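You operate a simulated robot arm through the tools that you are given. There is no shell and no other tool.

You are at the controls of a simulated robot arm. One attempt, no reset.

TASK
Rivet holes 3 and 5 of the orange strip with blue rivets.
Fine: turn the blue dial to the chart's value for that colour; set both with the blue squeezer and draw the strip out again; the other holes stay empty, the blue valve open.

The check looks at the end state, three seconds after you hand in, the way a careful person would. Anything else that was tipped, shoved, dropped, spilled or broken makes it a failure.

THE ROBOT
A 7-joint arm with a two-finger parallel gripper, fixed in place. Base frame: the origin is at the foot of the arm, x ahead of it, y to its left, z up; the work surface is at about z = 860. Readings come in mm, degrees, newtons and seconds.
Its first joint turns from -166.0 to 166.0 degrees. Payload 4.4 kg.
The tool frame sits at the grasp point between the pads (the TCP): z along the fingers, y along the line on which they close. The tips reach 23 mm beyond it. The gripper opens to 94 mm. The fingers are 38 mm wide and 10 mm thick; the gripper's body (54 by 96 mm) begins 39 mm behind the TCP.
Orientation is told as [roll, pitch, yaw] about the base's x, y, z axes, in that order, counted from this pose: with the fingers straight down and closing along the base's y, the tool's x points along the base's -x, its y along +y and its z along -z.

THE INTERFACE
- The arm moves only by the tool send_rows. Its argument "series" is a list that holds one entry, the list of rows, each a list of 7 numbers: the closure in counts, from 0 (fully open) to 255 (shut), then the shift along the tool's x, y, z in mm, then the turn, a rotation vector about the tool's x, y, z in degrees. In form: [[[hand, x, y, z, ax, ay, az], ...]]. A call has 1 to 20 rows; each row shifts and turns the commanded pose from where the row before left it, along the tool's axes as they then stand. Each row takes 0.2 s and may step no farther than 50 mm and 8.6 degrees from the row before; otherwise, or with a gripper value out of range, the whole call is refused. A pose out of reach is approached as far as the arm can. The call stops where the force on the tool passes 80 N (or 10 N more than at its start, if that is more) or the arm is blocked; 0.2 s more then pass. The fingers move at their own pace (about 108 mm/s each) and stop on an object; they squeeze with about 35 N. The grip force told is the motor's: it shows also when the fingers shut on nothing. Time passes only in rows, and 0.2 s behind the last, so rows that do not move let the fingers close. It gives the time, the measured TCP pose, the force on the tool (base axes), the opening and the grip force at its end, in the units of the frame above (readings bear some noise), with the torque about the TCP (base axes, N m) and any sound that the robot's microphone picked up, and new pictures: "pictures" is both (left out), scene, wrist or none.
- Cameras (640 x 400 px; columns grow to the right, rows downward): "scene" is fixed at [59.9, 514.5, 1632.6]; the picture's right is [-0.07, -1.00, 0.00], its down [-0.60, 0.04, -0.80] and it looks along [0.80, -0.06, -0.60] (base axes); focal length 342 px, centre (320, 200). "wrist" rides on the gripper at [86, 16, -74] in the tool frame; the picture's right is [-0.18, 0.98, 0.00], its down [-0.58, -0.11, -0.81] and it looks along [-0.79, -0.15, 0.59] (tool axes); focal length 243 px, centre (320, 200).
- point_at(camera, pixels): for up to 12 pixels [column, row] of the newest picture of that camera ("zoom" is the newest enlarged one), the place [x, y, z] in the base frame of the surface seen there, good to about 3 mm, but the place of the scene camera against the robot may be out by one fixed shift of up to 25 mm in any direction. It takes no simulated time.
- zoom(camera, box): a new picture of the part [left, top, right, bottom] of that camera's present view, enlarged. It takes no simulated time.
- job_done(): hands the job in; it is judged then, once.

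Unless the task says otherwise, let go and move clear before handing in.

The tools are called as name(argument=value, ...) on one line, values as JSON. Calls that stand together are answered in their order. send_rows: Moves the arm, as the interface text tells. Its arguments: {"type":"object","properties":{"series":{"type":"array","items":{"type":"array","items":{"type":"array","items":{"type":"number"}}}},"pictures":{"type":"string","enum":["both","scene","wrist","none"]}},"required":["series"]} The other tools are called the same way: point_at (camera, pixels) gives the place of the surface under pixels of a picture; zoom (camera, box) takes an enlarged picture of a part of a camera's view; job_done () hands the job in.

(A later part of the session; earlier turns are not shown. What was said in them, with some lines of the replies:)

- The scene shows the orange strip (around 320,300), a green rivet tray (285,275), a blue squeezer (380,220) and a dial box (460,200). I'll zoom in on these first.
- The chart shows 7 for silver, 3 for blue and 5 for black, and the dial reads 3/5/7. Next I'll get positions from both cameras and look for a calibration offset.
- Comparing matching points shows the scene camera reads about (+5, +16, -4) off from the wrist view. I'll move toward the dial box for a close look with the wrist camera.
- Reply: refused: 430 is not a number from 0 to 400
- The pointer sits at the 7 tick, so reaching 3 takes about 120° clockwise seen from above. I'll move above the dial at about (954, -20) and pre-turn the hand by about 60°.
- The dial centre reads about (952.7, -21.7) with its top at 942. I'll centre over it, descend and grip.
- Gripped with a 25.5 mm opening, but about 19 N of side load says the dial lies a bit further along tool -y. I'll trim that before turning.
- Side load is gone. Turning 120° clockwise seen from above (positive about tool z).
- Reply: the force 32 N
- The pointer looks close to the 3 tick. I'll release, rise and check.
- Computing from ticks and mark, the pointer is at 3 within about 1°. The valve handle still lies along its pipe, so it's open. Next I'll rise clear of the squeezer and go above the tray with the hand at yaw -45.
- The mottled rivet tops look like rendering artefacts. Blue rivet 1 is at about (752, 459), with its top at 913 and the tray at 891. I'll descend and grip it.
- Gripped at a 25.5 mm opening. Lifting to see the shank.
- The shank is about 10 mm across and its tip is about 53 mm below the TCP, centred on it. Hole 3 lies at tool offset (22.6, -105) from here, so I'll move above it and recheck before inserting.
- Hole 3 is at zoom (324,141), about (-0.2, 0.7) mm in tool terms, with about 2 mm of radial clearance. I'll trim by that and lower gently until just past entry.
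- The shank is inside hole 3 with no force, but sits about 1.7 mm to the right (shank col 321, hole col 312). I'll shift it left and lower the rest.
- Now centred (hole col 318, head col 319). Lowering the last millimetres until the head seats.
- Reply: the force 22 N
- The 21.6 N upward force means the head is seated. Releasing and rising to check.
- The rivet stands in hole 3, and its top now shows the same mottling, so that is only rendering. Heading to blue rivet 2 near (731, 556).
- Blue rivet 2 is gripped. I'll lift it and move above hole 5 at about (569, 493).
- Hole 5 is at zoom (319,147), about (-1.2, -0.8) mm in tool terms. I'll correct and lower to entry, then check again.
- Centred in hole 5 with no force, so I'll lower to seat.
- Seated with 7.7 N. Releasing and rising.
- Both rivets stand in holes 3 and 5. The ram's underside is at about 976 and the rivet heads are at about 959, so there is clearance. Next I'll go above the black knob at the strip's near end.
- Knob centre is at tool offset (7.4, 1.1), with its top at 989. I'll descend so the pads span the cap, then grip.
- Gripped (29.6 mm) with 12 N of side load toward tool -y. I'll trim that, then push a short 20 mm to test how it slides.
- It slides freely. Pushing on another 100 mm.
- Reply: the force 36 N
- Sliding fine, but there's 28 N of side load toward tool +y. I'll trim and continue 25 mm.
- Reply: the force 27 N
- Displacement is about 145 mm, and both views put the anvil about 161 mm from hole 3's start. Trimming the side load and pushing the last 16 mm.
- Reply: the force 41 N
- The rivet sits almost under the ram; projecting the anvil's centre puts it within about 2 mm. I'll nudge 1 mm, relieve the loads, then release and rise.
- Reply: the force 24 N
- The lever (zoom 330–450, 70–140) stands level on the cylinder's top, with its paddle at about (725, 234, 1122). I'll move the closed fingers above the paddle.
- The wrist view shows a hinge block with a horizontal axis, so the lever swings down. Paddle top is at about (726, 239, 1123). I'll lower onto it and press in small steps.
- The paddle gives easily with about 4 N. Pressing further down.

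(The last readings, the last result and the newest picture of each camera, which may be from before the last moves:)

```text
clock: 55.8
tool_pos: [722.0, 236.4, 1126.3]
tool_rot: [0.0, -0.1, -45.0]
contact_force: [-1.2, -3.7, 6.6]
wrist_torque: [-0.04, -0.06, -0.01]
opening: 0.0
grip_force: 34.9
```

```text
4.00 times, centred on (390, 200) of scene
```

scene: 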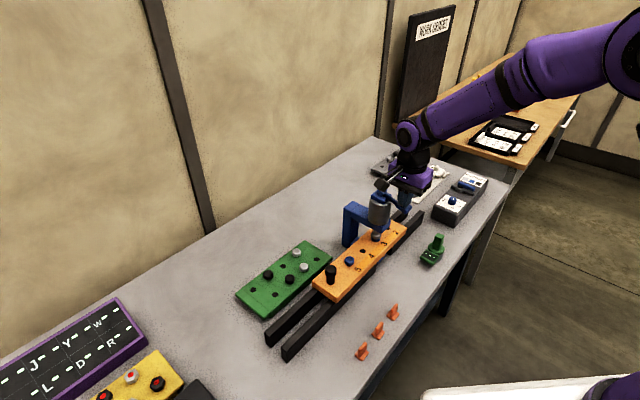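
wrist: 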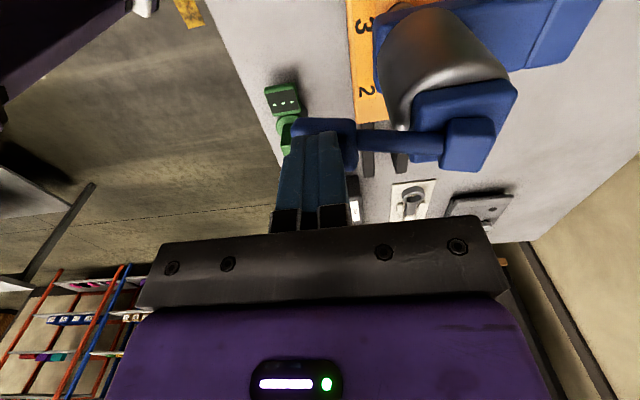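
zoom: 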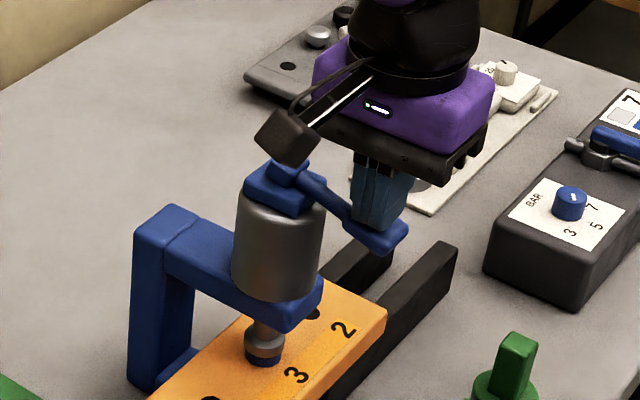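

The ram has come down onto the rivet head (zoom (265,345)). I'll press a bit further and hold, watching for a sound or resistance.

send_rows(series=[[[255, 0, 0, 3, 0, 0, 0], [255, 0, 0, 2, 0, 0, 0], [255, 0, 0, 0, 0, 0, 0], [255, 0, 0, 0, 0, 0, 0], [255, 0, 0, 0, 0, 0, 0], [255, 0, 0, 0, 0, 0, 0]]])

zoom(camera="scene", box=[340, 150, 440, 250])

zoom(camera="scene", box=[365, 215, 395, 245])

```text
clock: 57.2
tool_pos: [723.2, 236.0, 1121.6]
tool_rot: [0.1, -0.1, -45.0]
contact_force: [3.6, 2.2, 31.1]
wrist_torque: [0.18, -0.37, 0.02]
opening: 0.0
grip_force: 35.4
```

scene: 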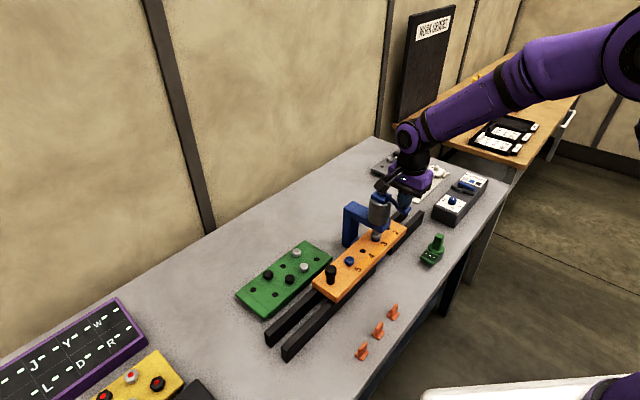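
wrist: 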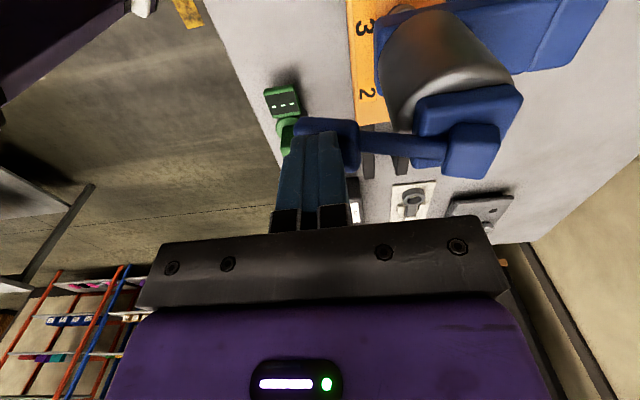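

```text
4.00 times, centred on (390, 200) of scene
```

zoom: 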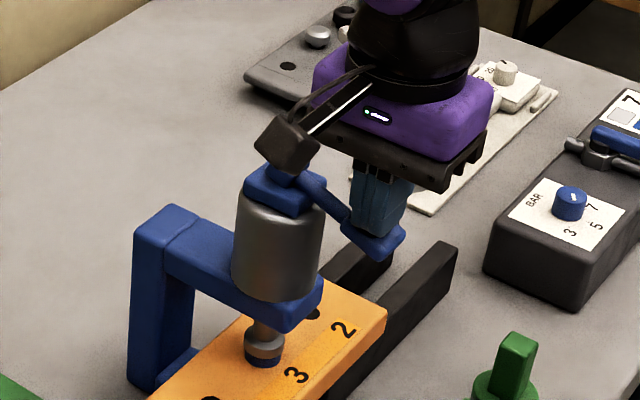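

```text
13.33 times, centred on (380, 230) of scene
```

zoom: 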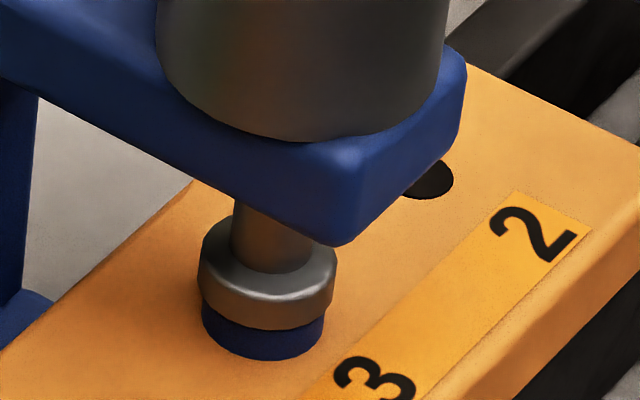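

The lever is at its stop (31 N). The ram cup sits concentric on the rivet, which is now flush with the strip. Raising off the lever.

send_rows(series=[[[255, 0, 0, -5, 0, 0, 0], [255, 0, 0, -10, 0, 0, 0], [255, 0, 0, -20, 0, 0, 0], [255, 0, 0, -40, 0, 0, 0], [255, 0, 0, -20, 0, 0, 0], [255, 0, 0, 0, 0, 0, 0]]])

zoom(camera="scene", box=[340, 170, 420, 250])

zoom(camera="scene", box=[365, 215, 395, 245])

```text
clock: 58.6
tool_pos: [722.7, 238.3, 1217.8]
tool_rot: [0.0, 0.0, -45.0]
contact_force: [0.5, -0.7, -0.5]
wrist_torque: [-0.02, 0.0, -0.02]
opening: 0.1
grip_force: 34.9
```

scene: 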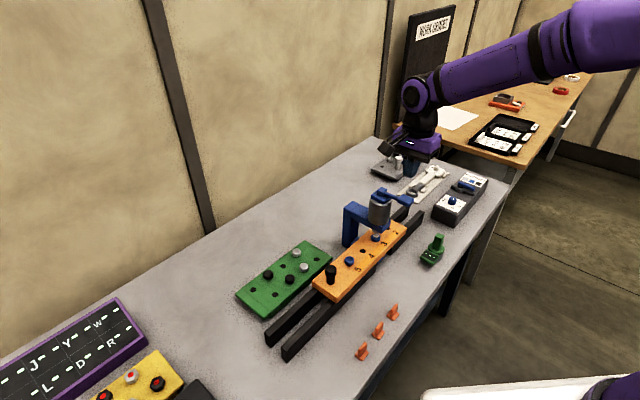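
wrist: 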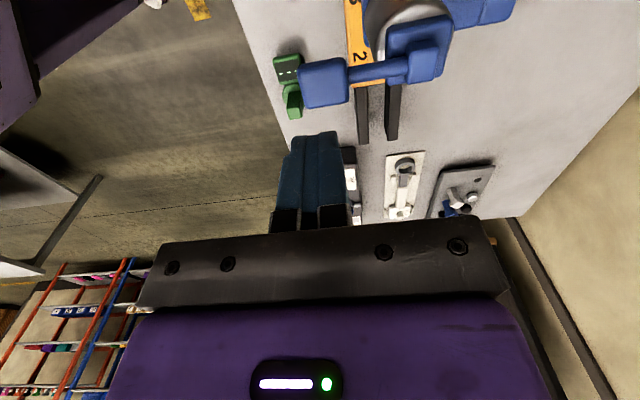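

```text
5.00 times, centred on (380, 210) of scene
```

zoom: 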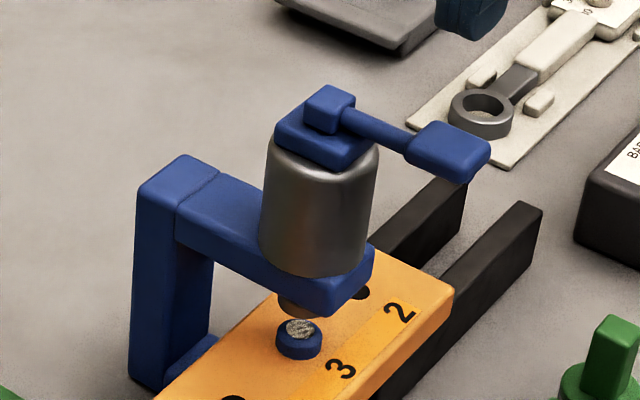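

```text
13.33 times, centred on (380, 230) of scene
```

zoom: 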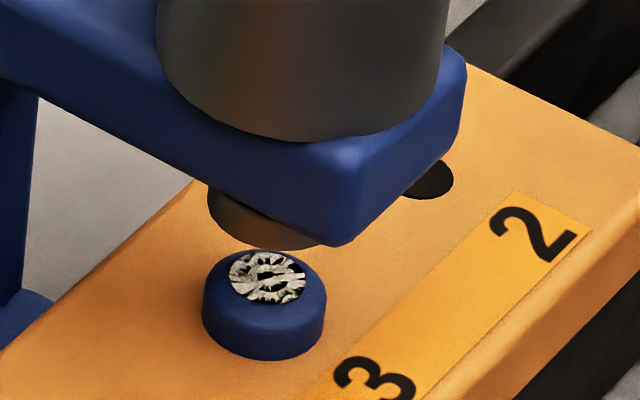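

Rivet 3 is set: flush, with a silver mark on top, and the lever and ram are back up. Returning to the knob the same way in reverse.

send_rows(series=[[[133, 41.8, 14.3, 0, 0, 0, 0], [133, 41.8, 14.3, 0, 0, 0, 0], [133, 41.8, 14.3, 0, 0, 0, 0], [133, 41.8, 14.3, 0, 0, 0, 0], [133, 41.6, 14.3, 0, 0, 0, 0], [133, 0, 0, 45, 0, 0, 0], [133, 0, 0, 45, 0, 0, 0], [133, 0, 0, 0, 0, 0, 0]]])

zoom(camera="wrist", box=[240, 0, 400, 130])

```text
clock: 60.4
tool_pos: [624.2, 437.1, 1124.6]
tool_rot: [0.1, -0.1, -45.0]
contact_force: [-0.1, -0.8, 0.8]
wrist_torque: [-0.03, -0.01, -0.01]
opening: 44.7
grip_force: 0.0
```

scene: 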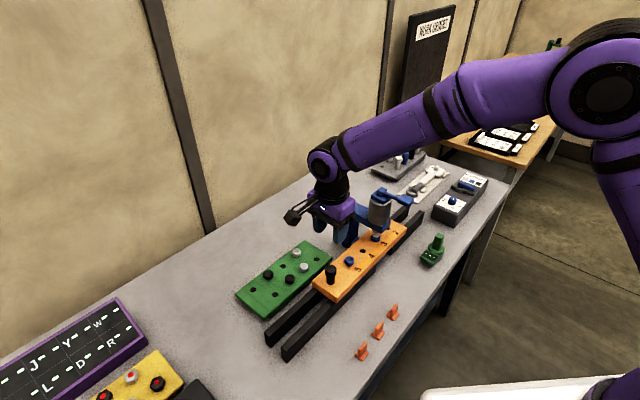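
wrist: 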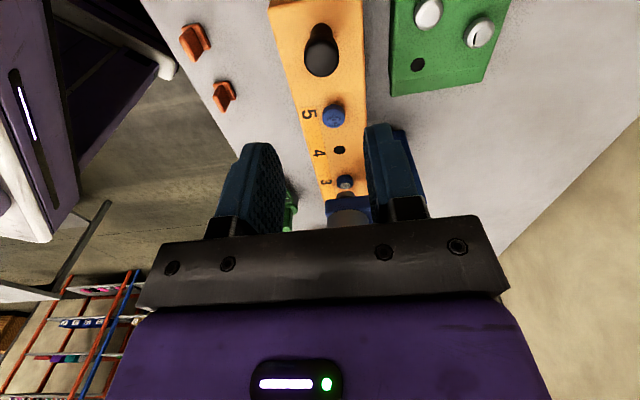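

```text
3.08 times, centred on (320, 65) of wrist
```

zoom: 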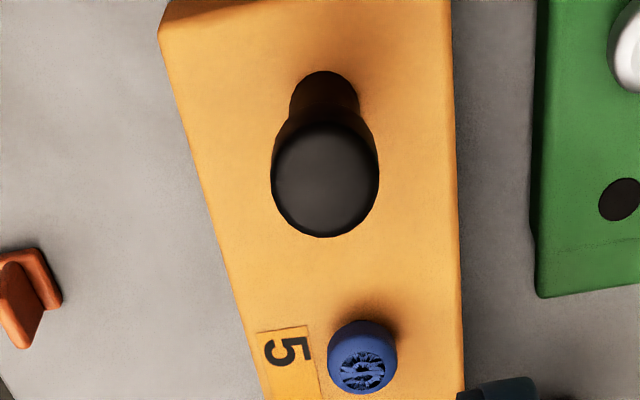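

The knob shows about 4 mm toward tool -x. I'll correct, descend and grip.

send_rows(series=[[[133, -3.8, 0, 40, 0, 0, 0], [133, 0, 0, 45, 0, 0, 0], [133, 0, 0, 45, 0, 0, 0], [133, 0, 0, 17, 0, 0, 0], [133, 0, 0, 0, 0, 0, 0], [255, 0, 0, 0, 0, 0, 0], [255, 0, 0, 0, 0, 0, 0], [255, 0, 0, 0, 0, 0, 0]]])

```text
clock: 62.2
tool_pos: [627.6, 433.3, 979.1]
tool_rot: [-0.1, 0.0, -45.0]
contact_force: [6.0, 5.0, -4.9]
wrist_torque: [0.19, -0.25, -0.07]
opening: 29.6
grip_force: 45.2
```

scene: 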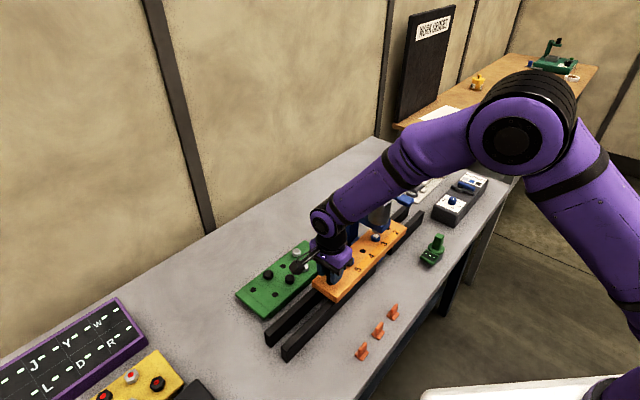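
wrist: 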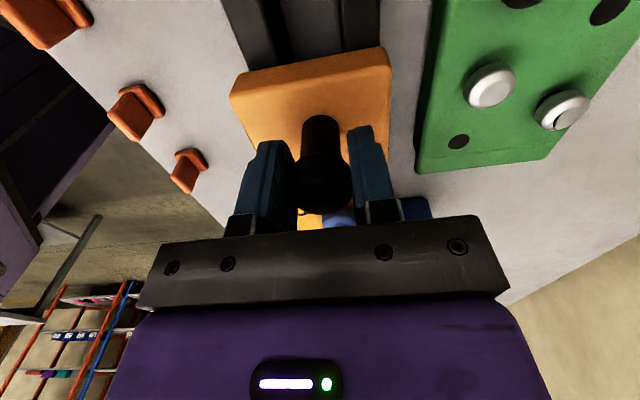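

Gripped with little side load. Pushing 65 mm of the 130 mm needed for hole 5, then checking loads.

send_rows(series=[[[255, -5, 0.3, 0, 0, 0, 0], [255, -10, 0, 0, 0, 0, 0], [255, -12, 0, 0, 0, 0, 0], [255, -12, 0, 0, 0, 0, 0], [255, -12, 0, 0, 0, 0, 0], [255, -9, 0, 0, 0, 0, 0], [255, -5, 0, 0, 0, 0, 0], [255, 0, 0, 0, 0, 0, 0]]])

zoom(camera="scene", box=[330, 150, 440, 260])

```text
clock: 64.0
tool_pos: [674.7, 386.8, 979.6]
tool_rot: [-0.2, 0.1, -45.0]
contact_force: [-5.6, 0.1, -8.2]
wrist_torque: [-0.16, -0.01, 0.0]
opening: 29.6
grip_force: 45.2
```

scene: 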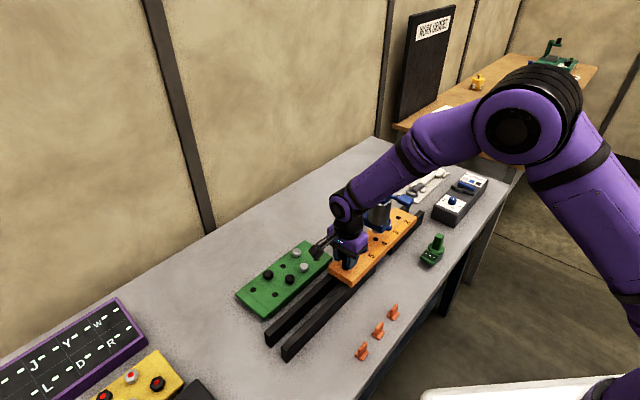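
wrist: 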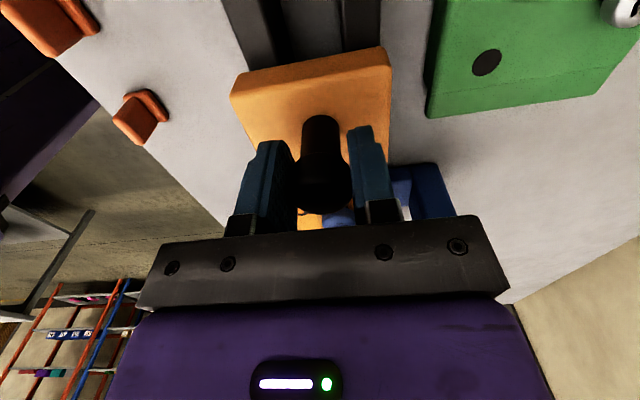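

```text
3.64 times, centred on (385, 205) of scene
```

zoom: 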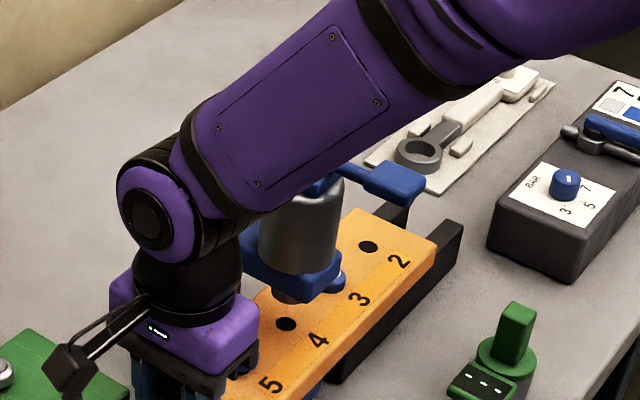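

Loads are low and the hand is still clear of the squeezer. Pushing the remaining 65 mm.

send_rows(series=[[[255, -5, 0, 0, 0, 0, 0], [255, -9, 0, 0, 0, 0, 0], [255, -10, 0, 0, 0, 0, 0], [255, -10, 0, 0, 0, 0, 0], [255, -8, 0, 0, 0, 0, 0], [255, -6, 0, 0, 0, 0, 0], [255, 0, 0, 0, 0, 0, 0]]])

zoom(camera="scene", box=[330, 150, 440, 260])

```text
clock: 65.6
tool_pos: [709.2, 350.5, 979.5]
tool_rot: [0.0, 0.0, -45.1]
contact_force: [-6.0, -4.4, -19.1]
wrist_torque: [-0.36, -0.25, 0.09]
opening: 29.7
grip_force: 45.2
```

scene: 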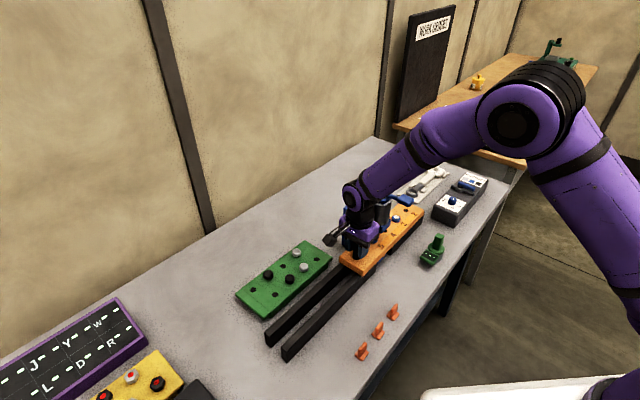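
wrist: 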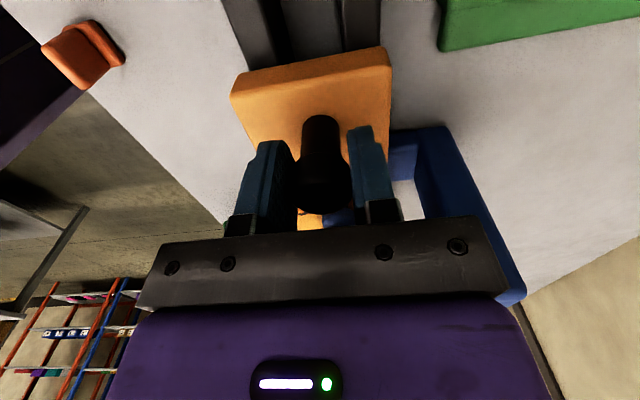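

```text
3.64 times, centred on (385, 205) of scene
```

zoom: 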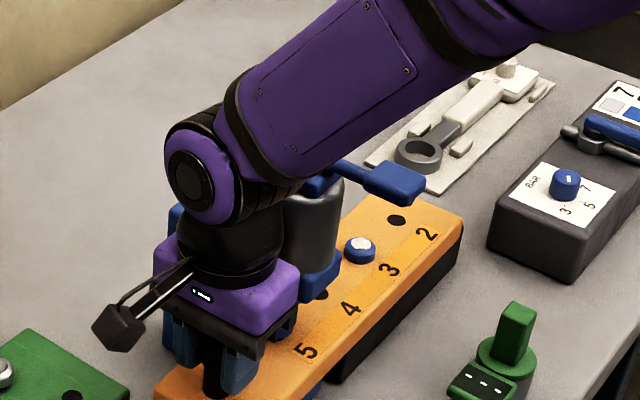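

zoom(camera="scene", box=[370, 200, 420, 235])

point_at(camera="scene", pixels=[[395.7, 216.7], [396.8, 211], [393.2, 222.5], [388.3, 209]])

```text
11.43 times, centred on (395, 218) of scene
```

zoom: 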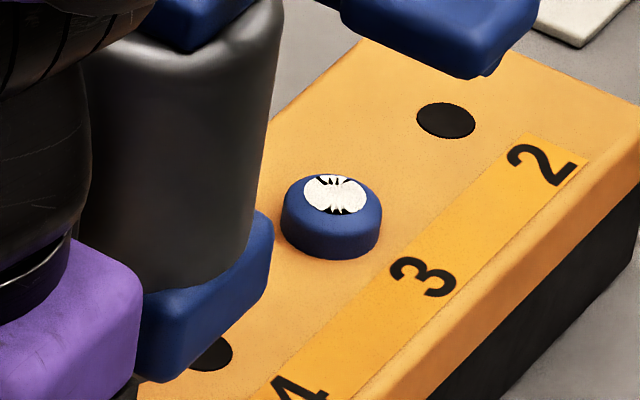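

```text
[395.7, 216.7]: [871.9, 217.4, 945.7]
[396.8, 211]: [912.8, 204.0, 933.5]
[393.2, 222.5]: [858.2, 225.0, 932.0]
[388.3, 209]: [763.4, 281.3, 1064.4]
```

point_at(camera="zoom", pixels=[[446, 120], [446, 120], [331, 212], [335, 195], [440, 125]])

```text
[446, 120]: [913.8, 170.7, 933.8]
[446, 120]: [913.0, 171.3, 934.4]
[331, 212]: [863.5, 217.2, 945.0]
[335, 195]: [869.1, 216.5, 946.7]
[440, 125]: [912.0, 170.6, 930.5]
```

By scene and readings the strip has moved about 279.5 mm, so about 12 mm more brings hole 5 to the anvil.

send_rows(series=[[[255, -4, 0, 0, 0, 0, 0], [255, -5, 0, 0, 0, 0, 0], [255, -3, 0, 0, 0, 0, 0], [255, 0, 0, 0, 0, 0, 0], [255, 0, 0, 0, 0, 0, 0]]])

zoom(camera="scene", box=[370, 200, 420, 235])

point_at(camera="zoom", pixels=[[466, 102], [480, 95], [350, 195]])

```text
clock: 66.8
tool_pos: [718.2, 342.6, 979.6]
tool_rot: [0.1, -0.1, -45.1]
contact_force: [-0.2, -9.8, -18.7]
wrist_torque: [0.33, 0.31, -0.33]
opening: 29.6
grip_force: 44.5
```

scene: 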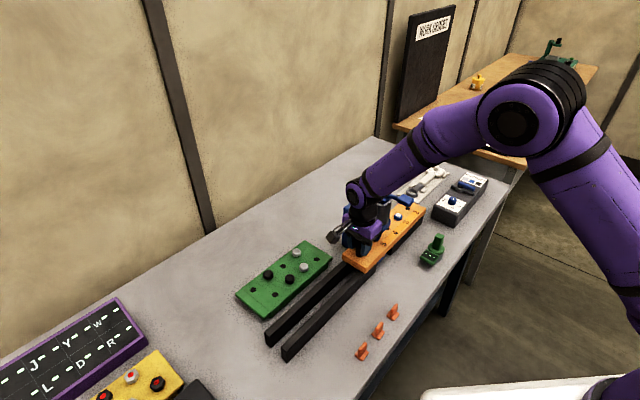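
wrist: 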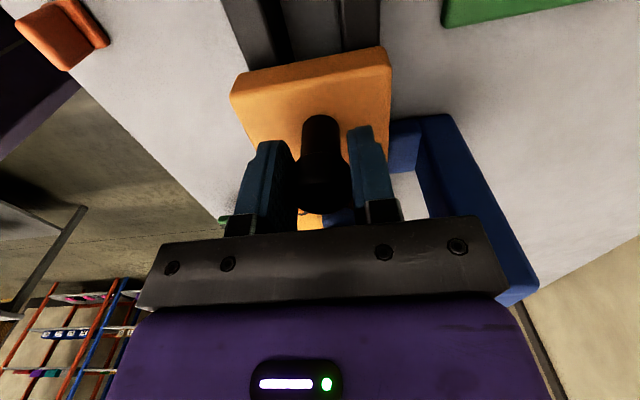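

```text
11.43 times, centred on (395, 218) of scene
```

zoom: 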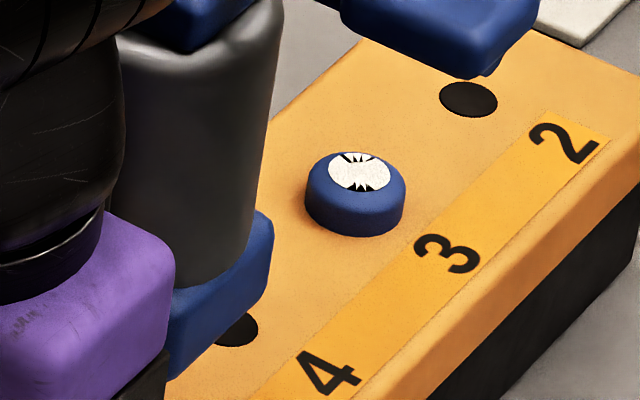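

```text
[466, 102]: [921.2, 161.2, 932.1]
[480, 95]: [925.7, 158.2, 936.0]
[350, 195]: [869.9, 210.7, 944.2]
```

Displacement is now about 292 mm, on target. Releasing the knob and rising straight up to check the alignment under the ram.

send_rows(series=[[[133, 0, 0, 0, 0, 0, 0], [133, 0, 0, 0, 0, 0, 0], [133, 0, 0, -30, 0, 0, 0], [133, 0, 0, -45, 0, 0, 0], [133, 0, 0, -50, 0, 0, 0], [133, 0, 0, -50, 0, 0, 0], [133, 0, 0, -50, 0, 0, 0], [255, 0, 0, 0, 0, 0, 0]]])

zoom(camera="scene", box=[340, 170, 440, 270])

zoom(camera="scene", box=[365, 215, 395, 245])

```text
clock: 68.6
tool_pos: [719.2, 344.5, 1205.3]
tool_rot: [0.1, 0.0, -45.0]
contact_force: [-0.5, -0.4, 0.3]
wrist_torque: [0.02, -0.03, 0.05]
opening: 0.3
grip_force: 35.0
```

scene: 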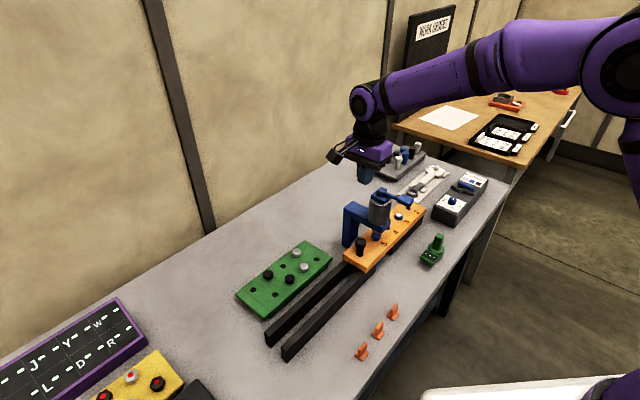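
wrist: 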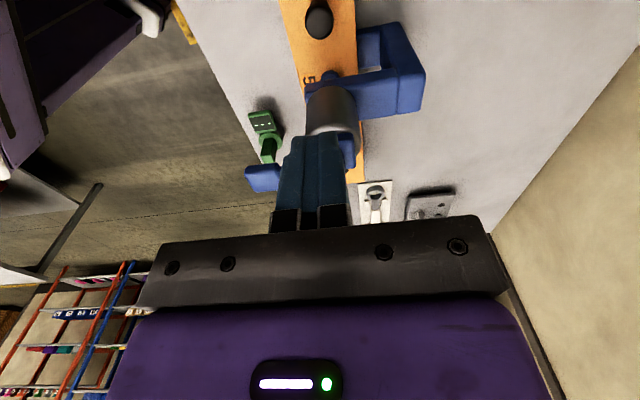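

```text
4.00 times, centred on (390, 220) of scene
```

zoom: 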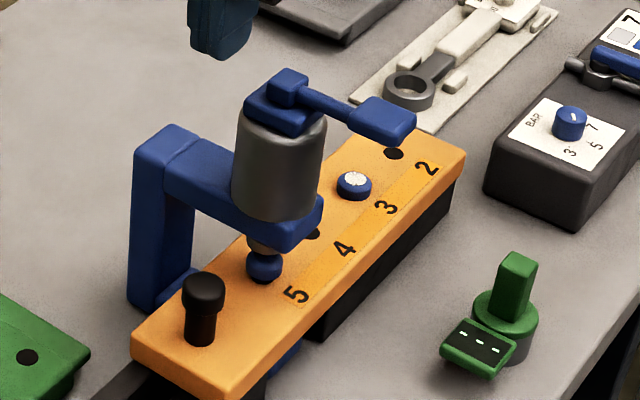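

```text
13.33 times, centred on (380, 230) of scene
```

zoom: 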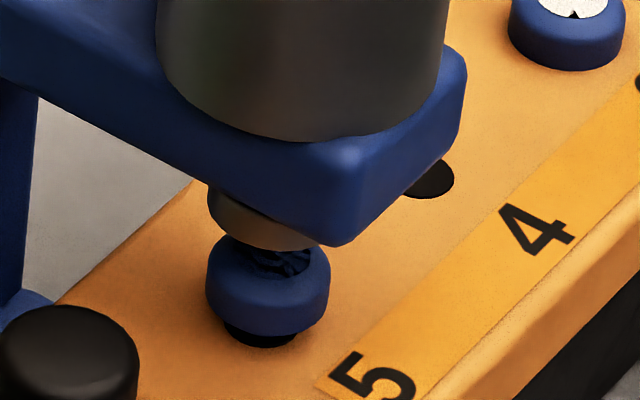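

Rivet 5 is centred under the ram, in the same place rivet 3 was (col 268 vs 264). Moving over the lever paddle.

send_rows(series=[[[255, -26.2, -24.4, 0, 0, 0, 0], [255, -26.2, -24.4, 0, 0, 0, 0], [255, -26.2, -24.4, 0, 0, 0, 0], [255, 0, 0, 20, 0, 0, 0], [255, 0, 0, 20, 0, 0, 0], [255, 0, 0, 10, 0, 0, 0], [255, 0, 0, 0, 0, 0, 0]]])

zoom(camera="scene", box=[340, 150, 440, 250])

```text
clock: 70.2
tool_pos: [722.6, 235.8, 1153.9]
tool_rot: [-0.1, 0.1, -45.0]
contact_force: [-0.1, 0.2, -0.1]
wrist_torque: [0.03, 0.0, -0.02]
opening: 0.0
grip_force: 35.0
```

scene: 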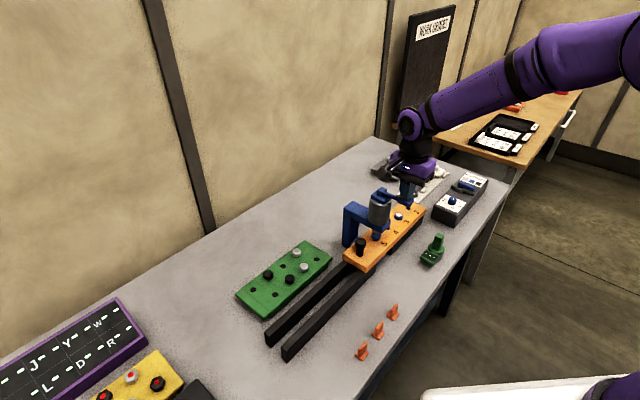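
wrist: 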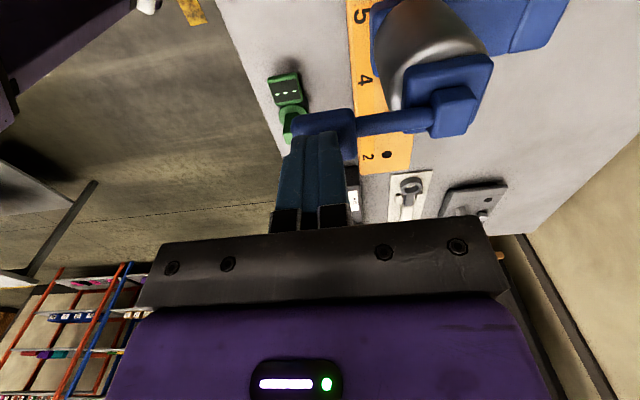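

```text
4.00 times, centred on (390, 200) of scene
```

zoom: 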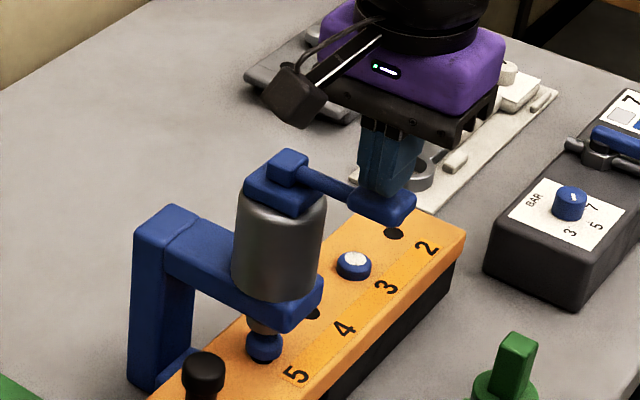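

Fingertips are just above the paddle. Pressing down to the stop, as before.

send_rows(series=[[[255, 0, 0, 5, 0, 0, 0], [255, 0, 0, 4, 0, 0, 0], [255, 0, 0, 4, 0, 0, 0], [255, 0, 0, 3, 0, 0, 0], [255, 0, 0, 3, 0, 0, 0], [255, 0, 0, 3, 0, 0, 0], [255, 0, 0, 3, 0, 0, 0], [255, 0, 0, 3, 0, 0, 0], [255, 0, 0, 3, 0, 0, 0], [255, 0, 0, 2, 0, 0, 0], [255, 0, 0, 0, 0, 0, 0], [255, 0, 0, 0, 0, 0, 0], [255, 0, 0, 0, 0, 0, 0]]])

zoom(camera="scene", box=[340, 150, 440, 250])

zoom(camera="scene", box=[365, 215, 395, 245])

```text
clock: 73.0
tool_pos: [719.8, 236.0, 1122.7]
tool_rot: [0.2, -0.1, -45.1]
contact_force: [7.2, -4.7, 19.6]
wrist_torque: [-0.06, -0.36, -0.07]
opening: 0.0
grip_force: 35.1
```

scene: 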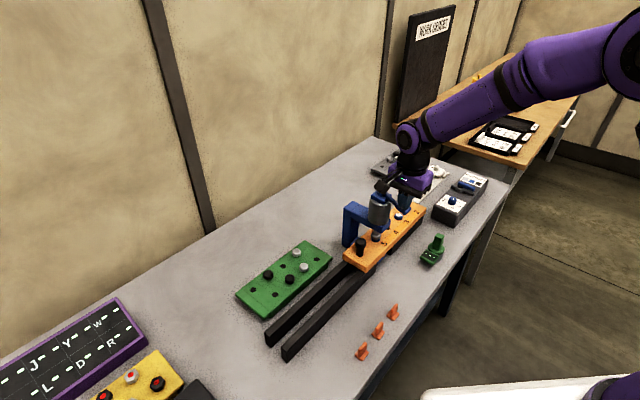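
wrist: 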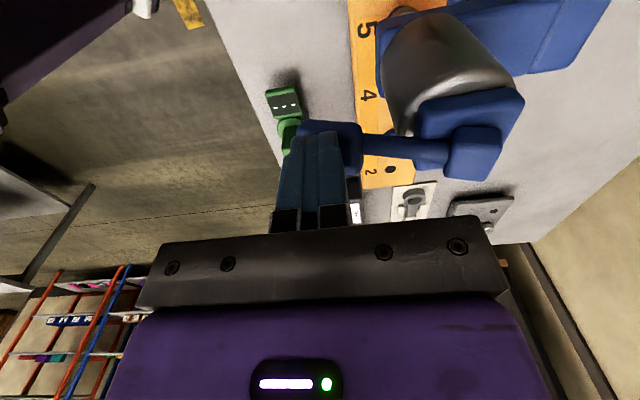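

```text
4.00 times, centred on (390, 200) of scene
```

zoom: 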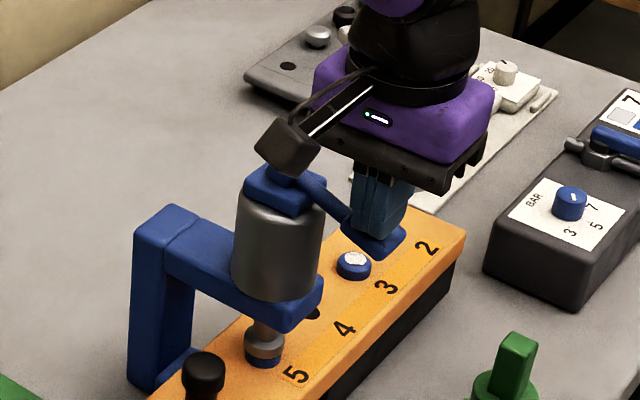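

```text
13.33 times, centred on (380, 230) of scene
```

zoom: 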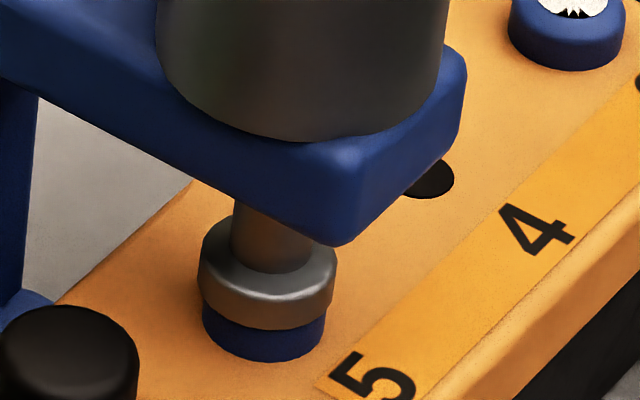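

Rivet 5 has been pressed flush, and the paddle is at its stop (20 N). Raising off the lever.

send_rows(series=[[[255, 0, 0, -5, 0, 0, 0], [255, 0, 0, -10, 0, 0, 0], [255, 0, 0, -20, 0, 0, 0], [255, 0, 0, -40, 0, 0, 0], [255, 0, 0, -10, 0, 0, 0], [255, 0, 0, 0, 0, 0, 0], [255, 0, 0, 0, 0, 0, 0]]])

zoom(camera="scene", box=[340, 170, 440, 270])

zoom(camera="scene", box=[365, 215, 395, 245])

```text
clock: 74.6
tool_pos: [722.3, 236.4, 1209.0]
tool_rot: [0.0, 0.0, -45.0]
contact_force: [0.3, -0.1, 0.6]
wrist_torque: [0.03, 0.01, -0.02]
opening: 0.0
grip_force: 35.7
```

scene: 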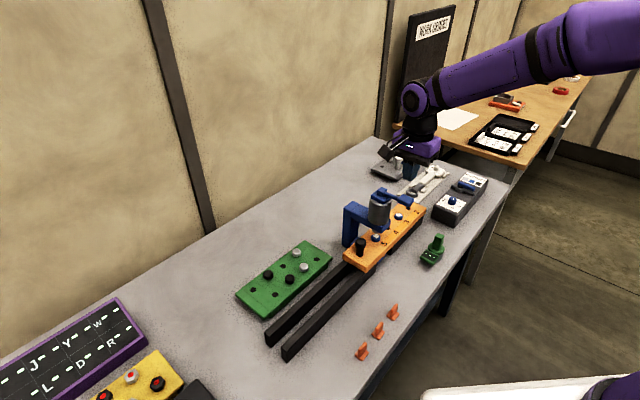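
wrist: 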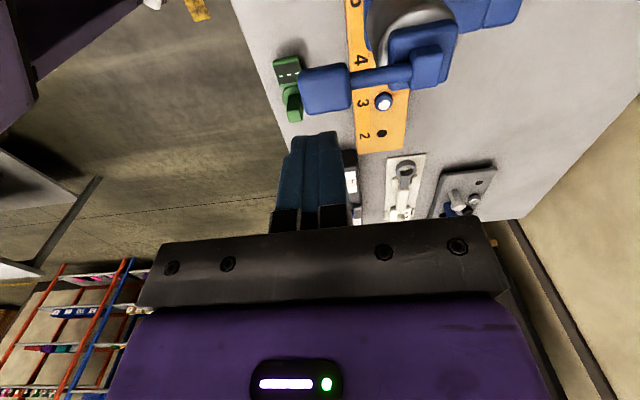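

```text
4.00 times, centred on (390, 220) of scene
```

zoom: 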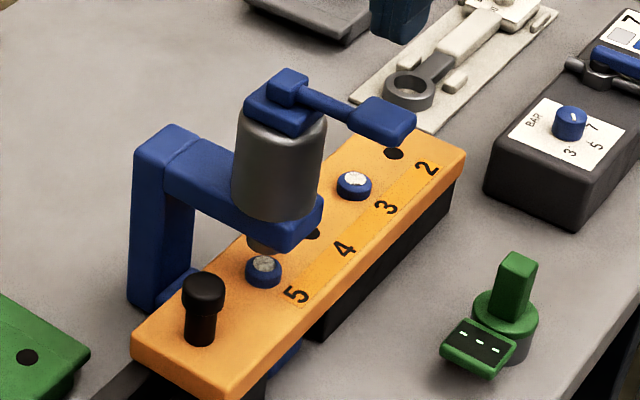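

```text
13.33 times, centred on (380, 230) of scene
```

zoom: 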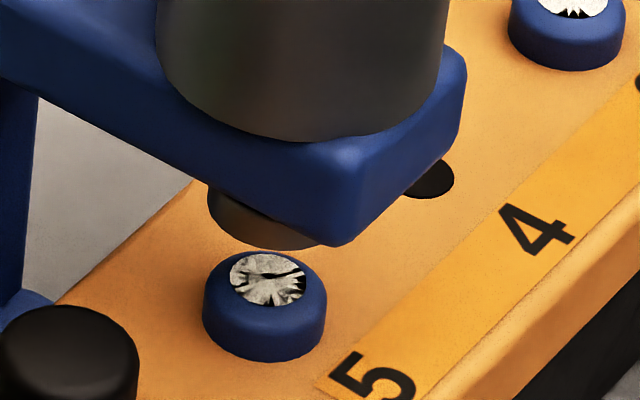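

Both rivets are set with silver-marked tops. Returning to the knob to draw the strip out.

send_rows(series=[[[133, 26.2, 24.4, 0, 0, 0, 0], [133, 26.2, 24.4, 0, 0, 0, 0], [133, 26.2, 24.4, 0, 0, 0, 0], [133, 0, 0, 45, 0, 0, 0], [133, 0, 0, 40, 0, 0, 0], [133, 0, 0, 0, 0, 0, 0], [133, 0, 0, 0, 0, 0, 0]]])

zoom(camera="wrist", box=[240, 0, 400, 130])

```text
clock: 76.2
tool_pos: [716.7, 341.6, 1123.4]
tool_rot: [0.0, 0.0, -45.0]
contact_force: [1.0, 0.7, -0.3]
wrist_torque: [0.0, 0.02, -0.01]
opening: 45.0
grip_force: 0.1
```

scene: 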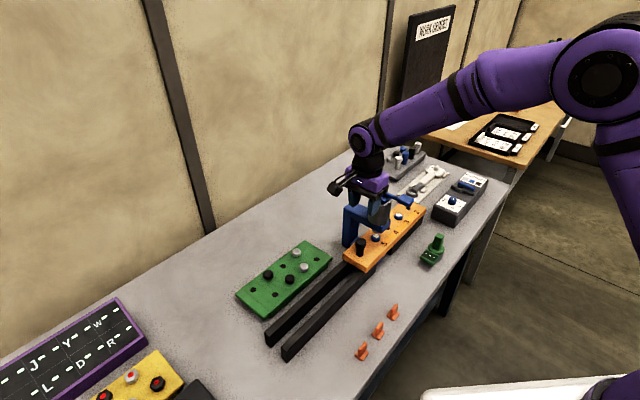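
wrist: 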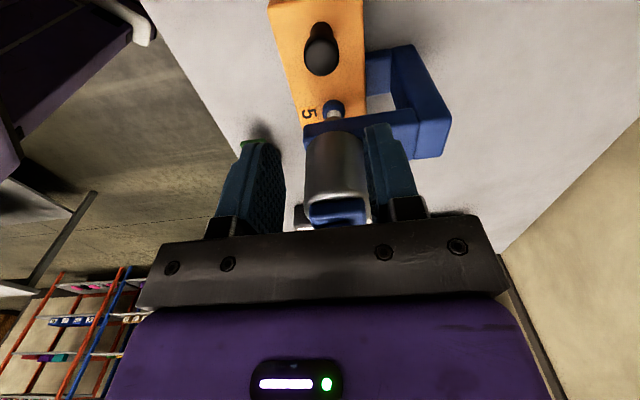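

```text
3.08 times, centred on (320, 65) of wrist
```

zoom: 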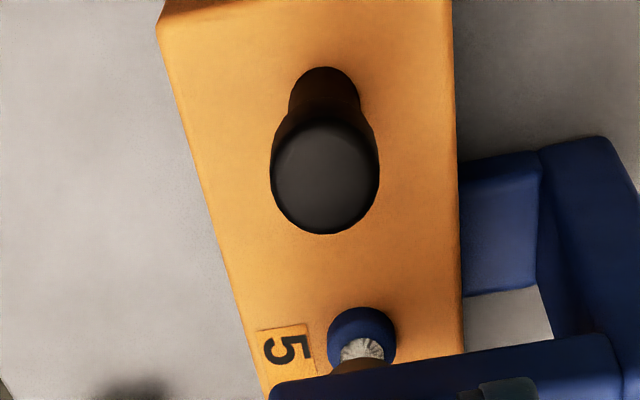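

send_rows(series=[[[133, -3, 0, 40, 0, 0, 0], [133, 0, 0, 45, 0, 0, 0], [133, 0, 0, 40, 0, 0, 0], [133, 0, 0, 19, 0, 0, 0], [133, 0, 0, 0, 0, 0, 0], [255, 0, 0, 0, 0, 0, 0], [255, 0, 0, 0, 0, 0, 0], [255, 0, 0, 0, 0, 0, 0]]], pictures="wrist")

```text
clock: 78.0
tool_pos: [719.6, 341.0, 979.5]
tool_rot: [-0.1, 0.0, -45.0]
contact_force: [-11.0, -11.7, -3.2]
wrist_torque: [-0.41, -0.13, -0.09]
opening: 29.9
grip_force: 44.6
```

wrist: 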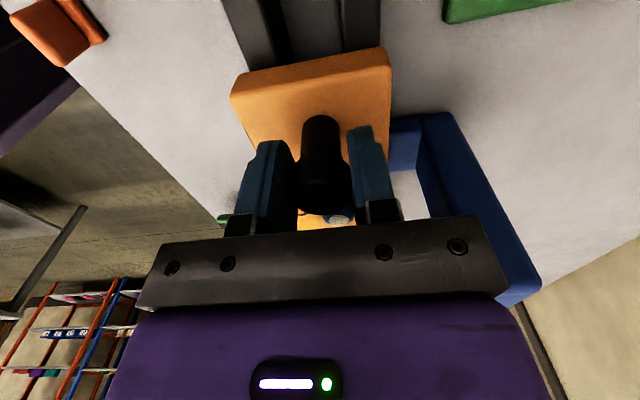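

Gripped. I'll trim the side load and start pulling back along the rails.

send_rows(series=[[[255, 0, -1.3, 0, 0, 0, 0], [255, 5, 0, 0, 0, 0, 0], [255, 10, 0, 0, 0, 0, 0], [255, 12, 0, 0, 0, 0, 0], [255, 14, 0, 0, 0, 0, 0], [255, 14, 0, 0, 0, 0, 0], [255, 14, 0, 0, 0, 0, 0], [255, 14, 0, 0, 0, 0, 0], [255, 10, 0, 0, 0, 0, 0], [255, 7, 0, 0, 0, 0, 0], [255, 0, 0, 0, 0, 0, 0]]], pictures="scene")

```text
clock: 80.4
tool_pos: [648.0, 412.5, 979.7]
tool_rot: [0.2, 0.0, -44.9]
contact_force: [19.5, 18.9, 32.1]
wrist_torque: [0.12, -0.4, -0.05]
opening: 29.6
grip_force: 44.7
```

scene: 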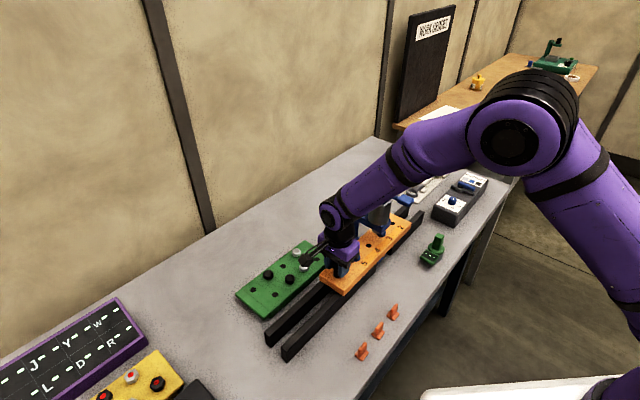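

send_rows(series=[[[255, 0, 1.3, -1, 0, 0, 0], [255, 5, 0, 0, 0, 0, 0], [255, 10, 0, 0, 0, 0, 0], [255, 12, 0, 0, 0, 0, 0], [255, 14, 0, 0, 0, 0, 0], [255, 14, 0, 0, 0, 0, 0], [255, 14, 0, 0, 0, 0, 0], [255, 14, 0, 0, 0, 0, 0], [255, 10, 0, 0, 0, 0, 0], [255, 7, 0, 0, 0, 0, 0], [255, 0, 0, 0, 0, 0, 0]]], pictures="scene")

```text
clock: 82.8
tool_pos: [578.0, 482.0, 979.8]
tool_rot: [-0.1, -0.1, -45.0]
contact_force: [10.4, 2.3, 1.9]
wrist_torque: [-0.77, -0.78, -0.33]
opening: 29.6
grip_force: 45.5
```

scene: 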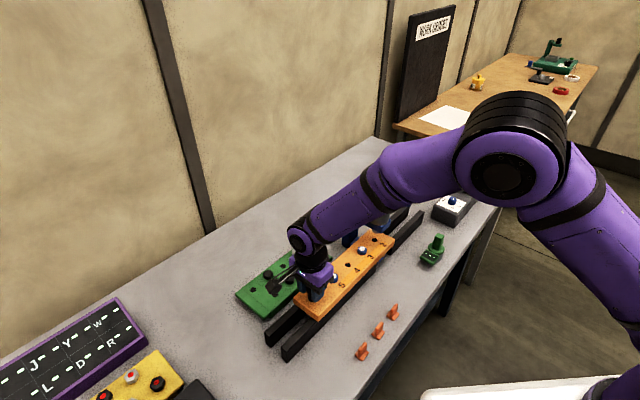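

About 94 mm remain to the starting place, so I'll pull 93.

send_rows(series=[[[255, 5, 0, 0, 0, 0, 0], [255, 10, 0, 0, 0, 0, 0], [255, 12, 0, 0, 0, 0, 0], [255, 14, 0, 0, 0, 0, 0], [255, 14, 0, 0, 0, 0, 0], [255, 14, 0, 0, 0, 0, 0], [255, 10, 0, 0, 0, 0, 0], [255, 7, 0, 0, 0, 0, 0], [255, 4, 0, 0, 0, 0, 0], [255, 2, 0, 0, 0, 0, 0], [255, 0, 0, 0, 0, 0, 0]]])

zoom(camera="scene", box=[240, 220, 420, 370])

```text
clock: 85.2
tool_pos: [511.5, 547.6, 978.2]
tool_rot: [0.0, 0.0, -44.9]
contact_force: [1.0, 7.4, -2.3]
wrist_torque: [-0.13, -0.17, 0.07]
opening: 29.8
grip_force: 45.0
```

scene: 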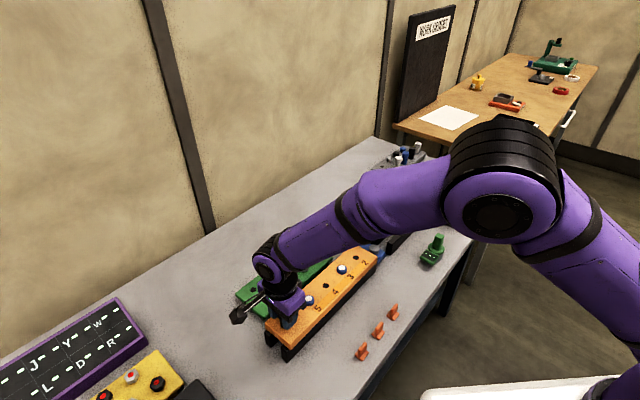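
wrist: 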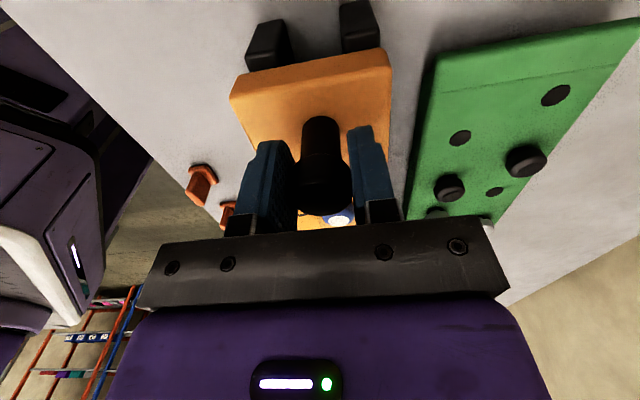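

```text
2.67 times, centred on (330, 295) of scene
```

zoom: 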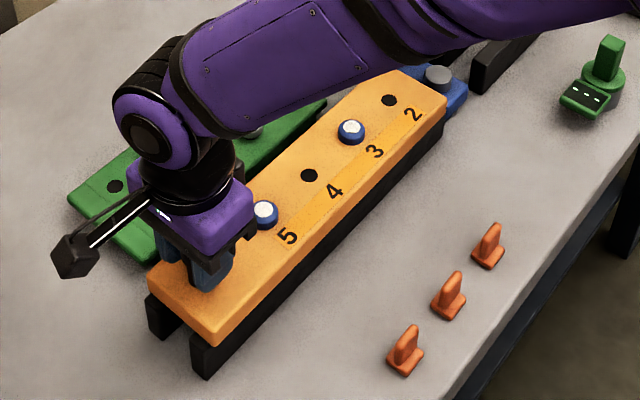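

The strip is back in its starting place with both rivets set. Releasing the knob, rising and inspecting everything.

send_rows(series=[[[133, 0, 0, 0, 0, 0, 0], [133, 0, 0, 0, 0, 0, 0], [133, 0, 0, -30, 0, 0, 0], [133, 0, 0, -45, 0, 0, 0], [133, 0, 0, -50, 0, 0, 0], [133, 0, 0, -50, 0, 0, 0], [133, 0, 0, -50, 0, 0, 0], [133, 0, 0, -50, 0, 0, 0], [133, 0, 0, -40, 0, 0, 0], [133, 0, 0, 0, 0, 0, 0]]])

zoom(camera="scene", box=[230, 210, 430, 370])

zoom(camera="scene", box=[330, 130, 500, 260])

zoom(camera="scene", box=[420, 160, 500, 230])

```text
clock: 87.4
tool_pos: [513.5, 548.4, 1294.7]
tool_rot: [0.0, 0.0, -45.1]
contact_force: [0.1, 0.4, -0.3]
wrist_torque: [-0.02, 0.0, -0.02]
opening: 44.9
grip_force: 0.0
```

scene: 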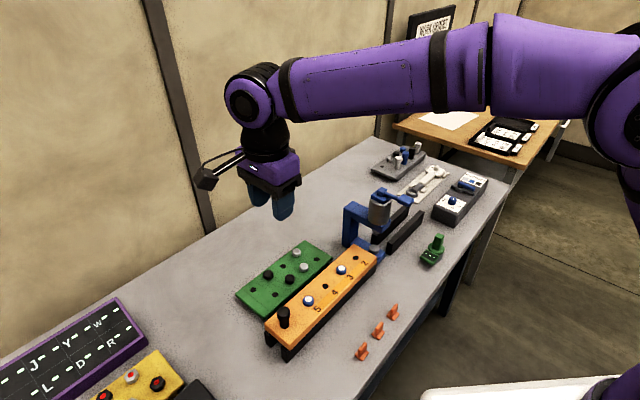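
wrist: 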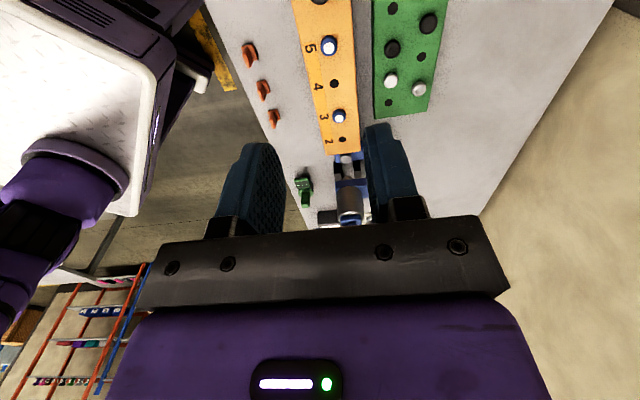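

```text
2.50 times, centred on (330, 290) of scene
```

zoom: 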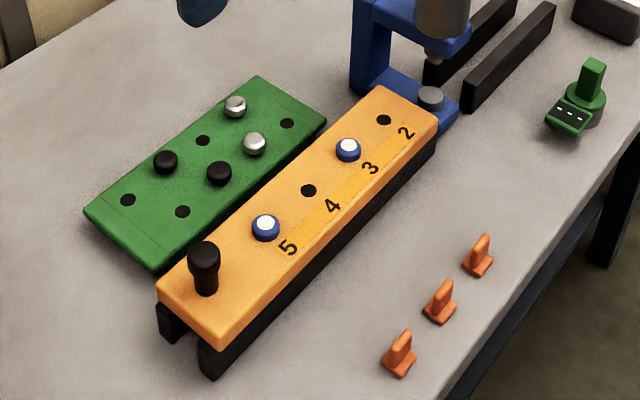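

```text
3.08 times, centred on (415, 195) of scene
```

zoom: 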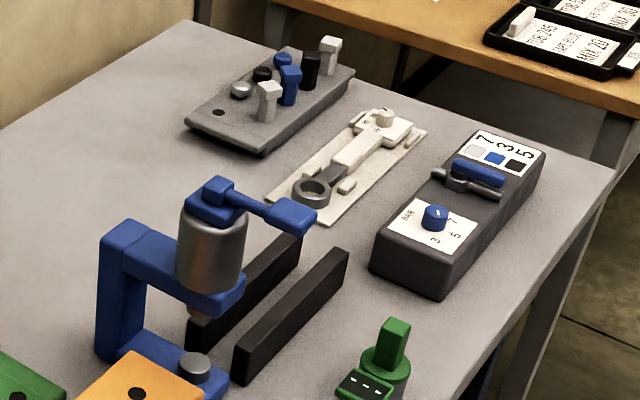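

```text
5.71 times, centred on (460, 195) of scene
```

zoom: 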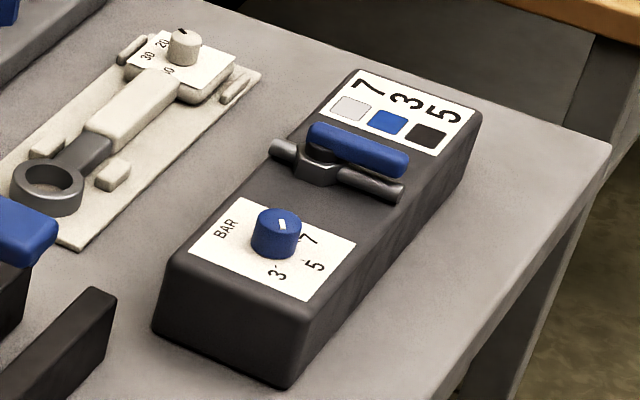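

Both blue rivets are set in holes 3 and 5, and holes 2 and 4 are empty. The strip is drawn back to its start, the dial points at 3, the valve handle still lies along its pipe, and nothing else has moved. Handing in.

job_done()

```text
The job is handed in.
```

Holes 3 and 5 of the orange strip are riveted with blue rivets, and the job is handed in. I don't have the check's verdict.

- **Dial:** the chart gives 3 for blue. I turned the blue dial from 7 to 3, and the pointer lines up with the 3 mark.
- **Rivets:** both were pressed to the lever's stop with the blue squeezer. They sit flush and show a silver mark on top.
- **Strip:** it is drawn back out to where it started. Holes 2 and 4 are empty.
- **Valve:** I didn't touch the blue valve. Its handle still lies along the pipe, which I read as open.

In the last pictures everything else was where it began, and the arm had let go of the strip and risen clear.
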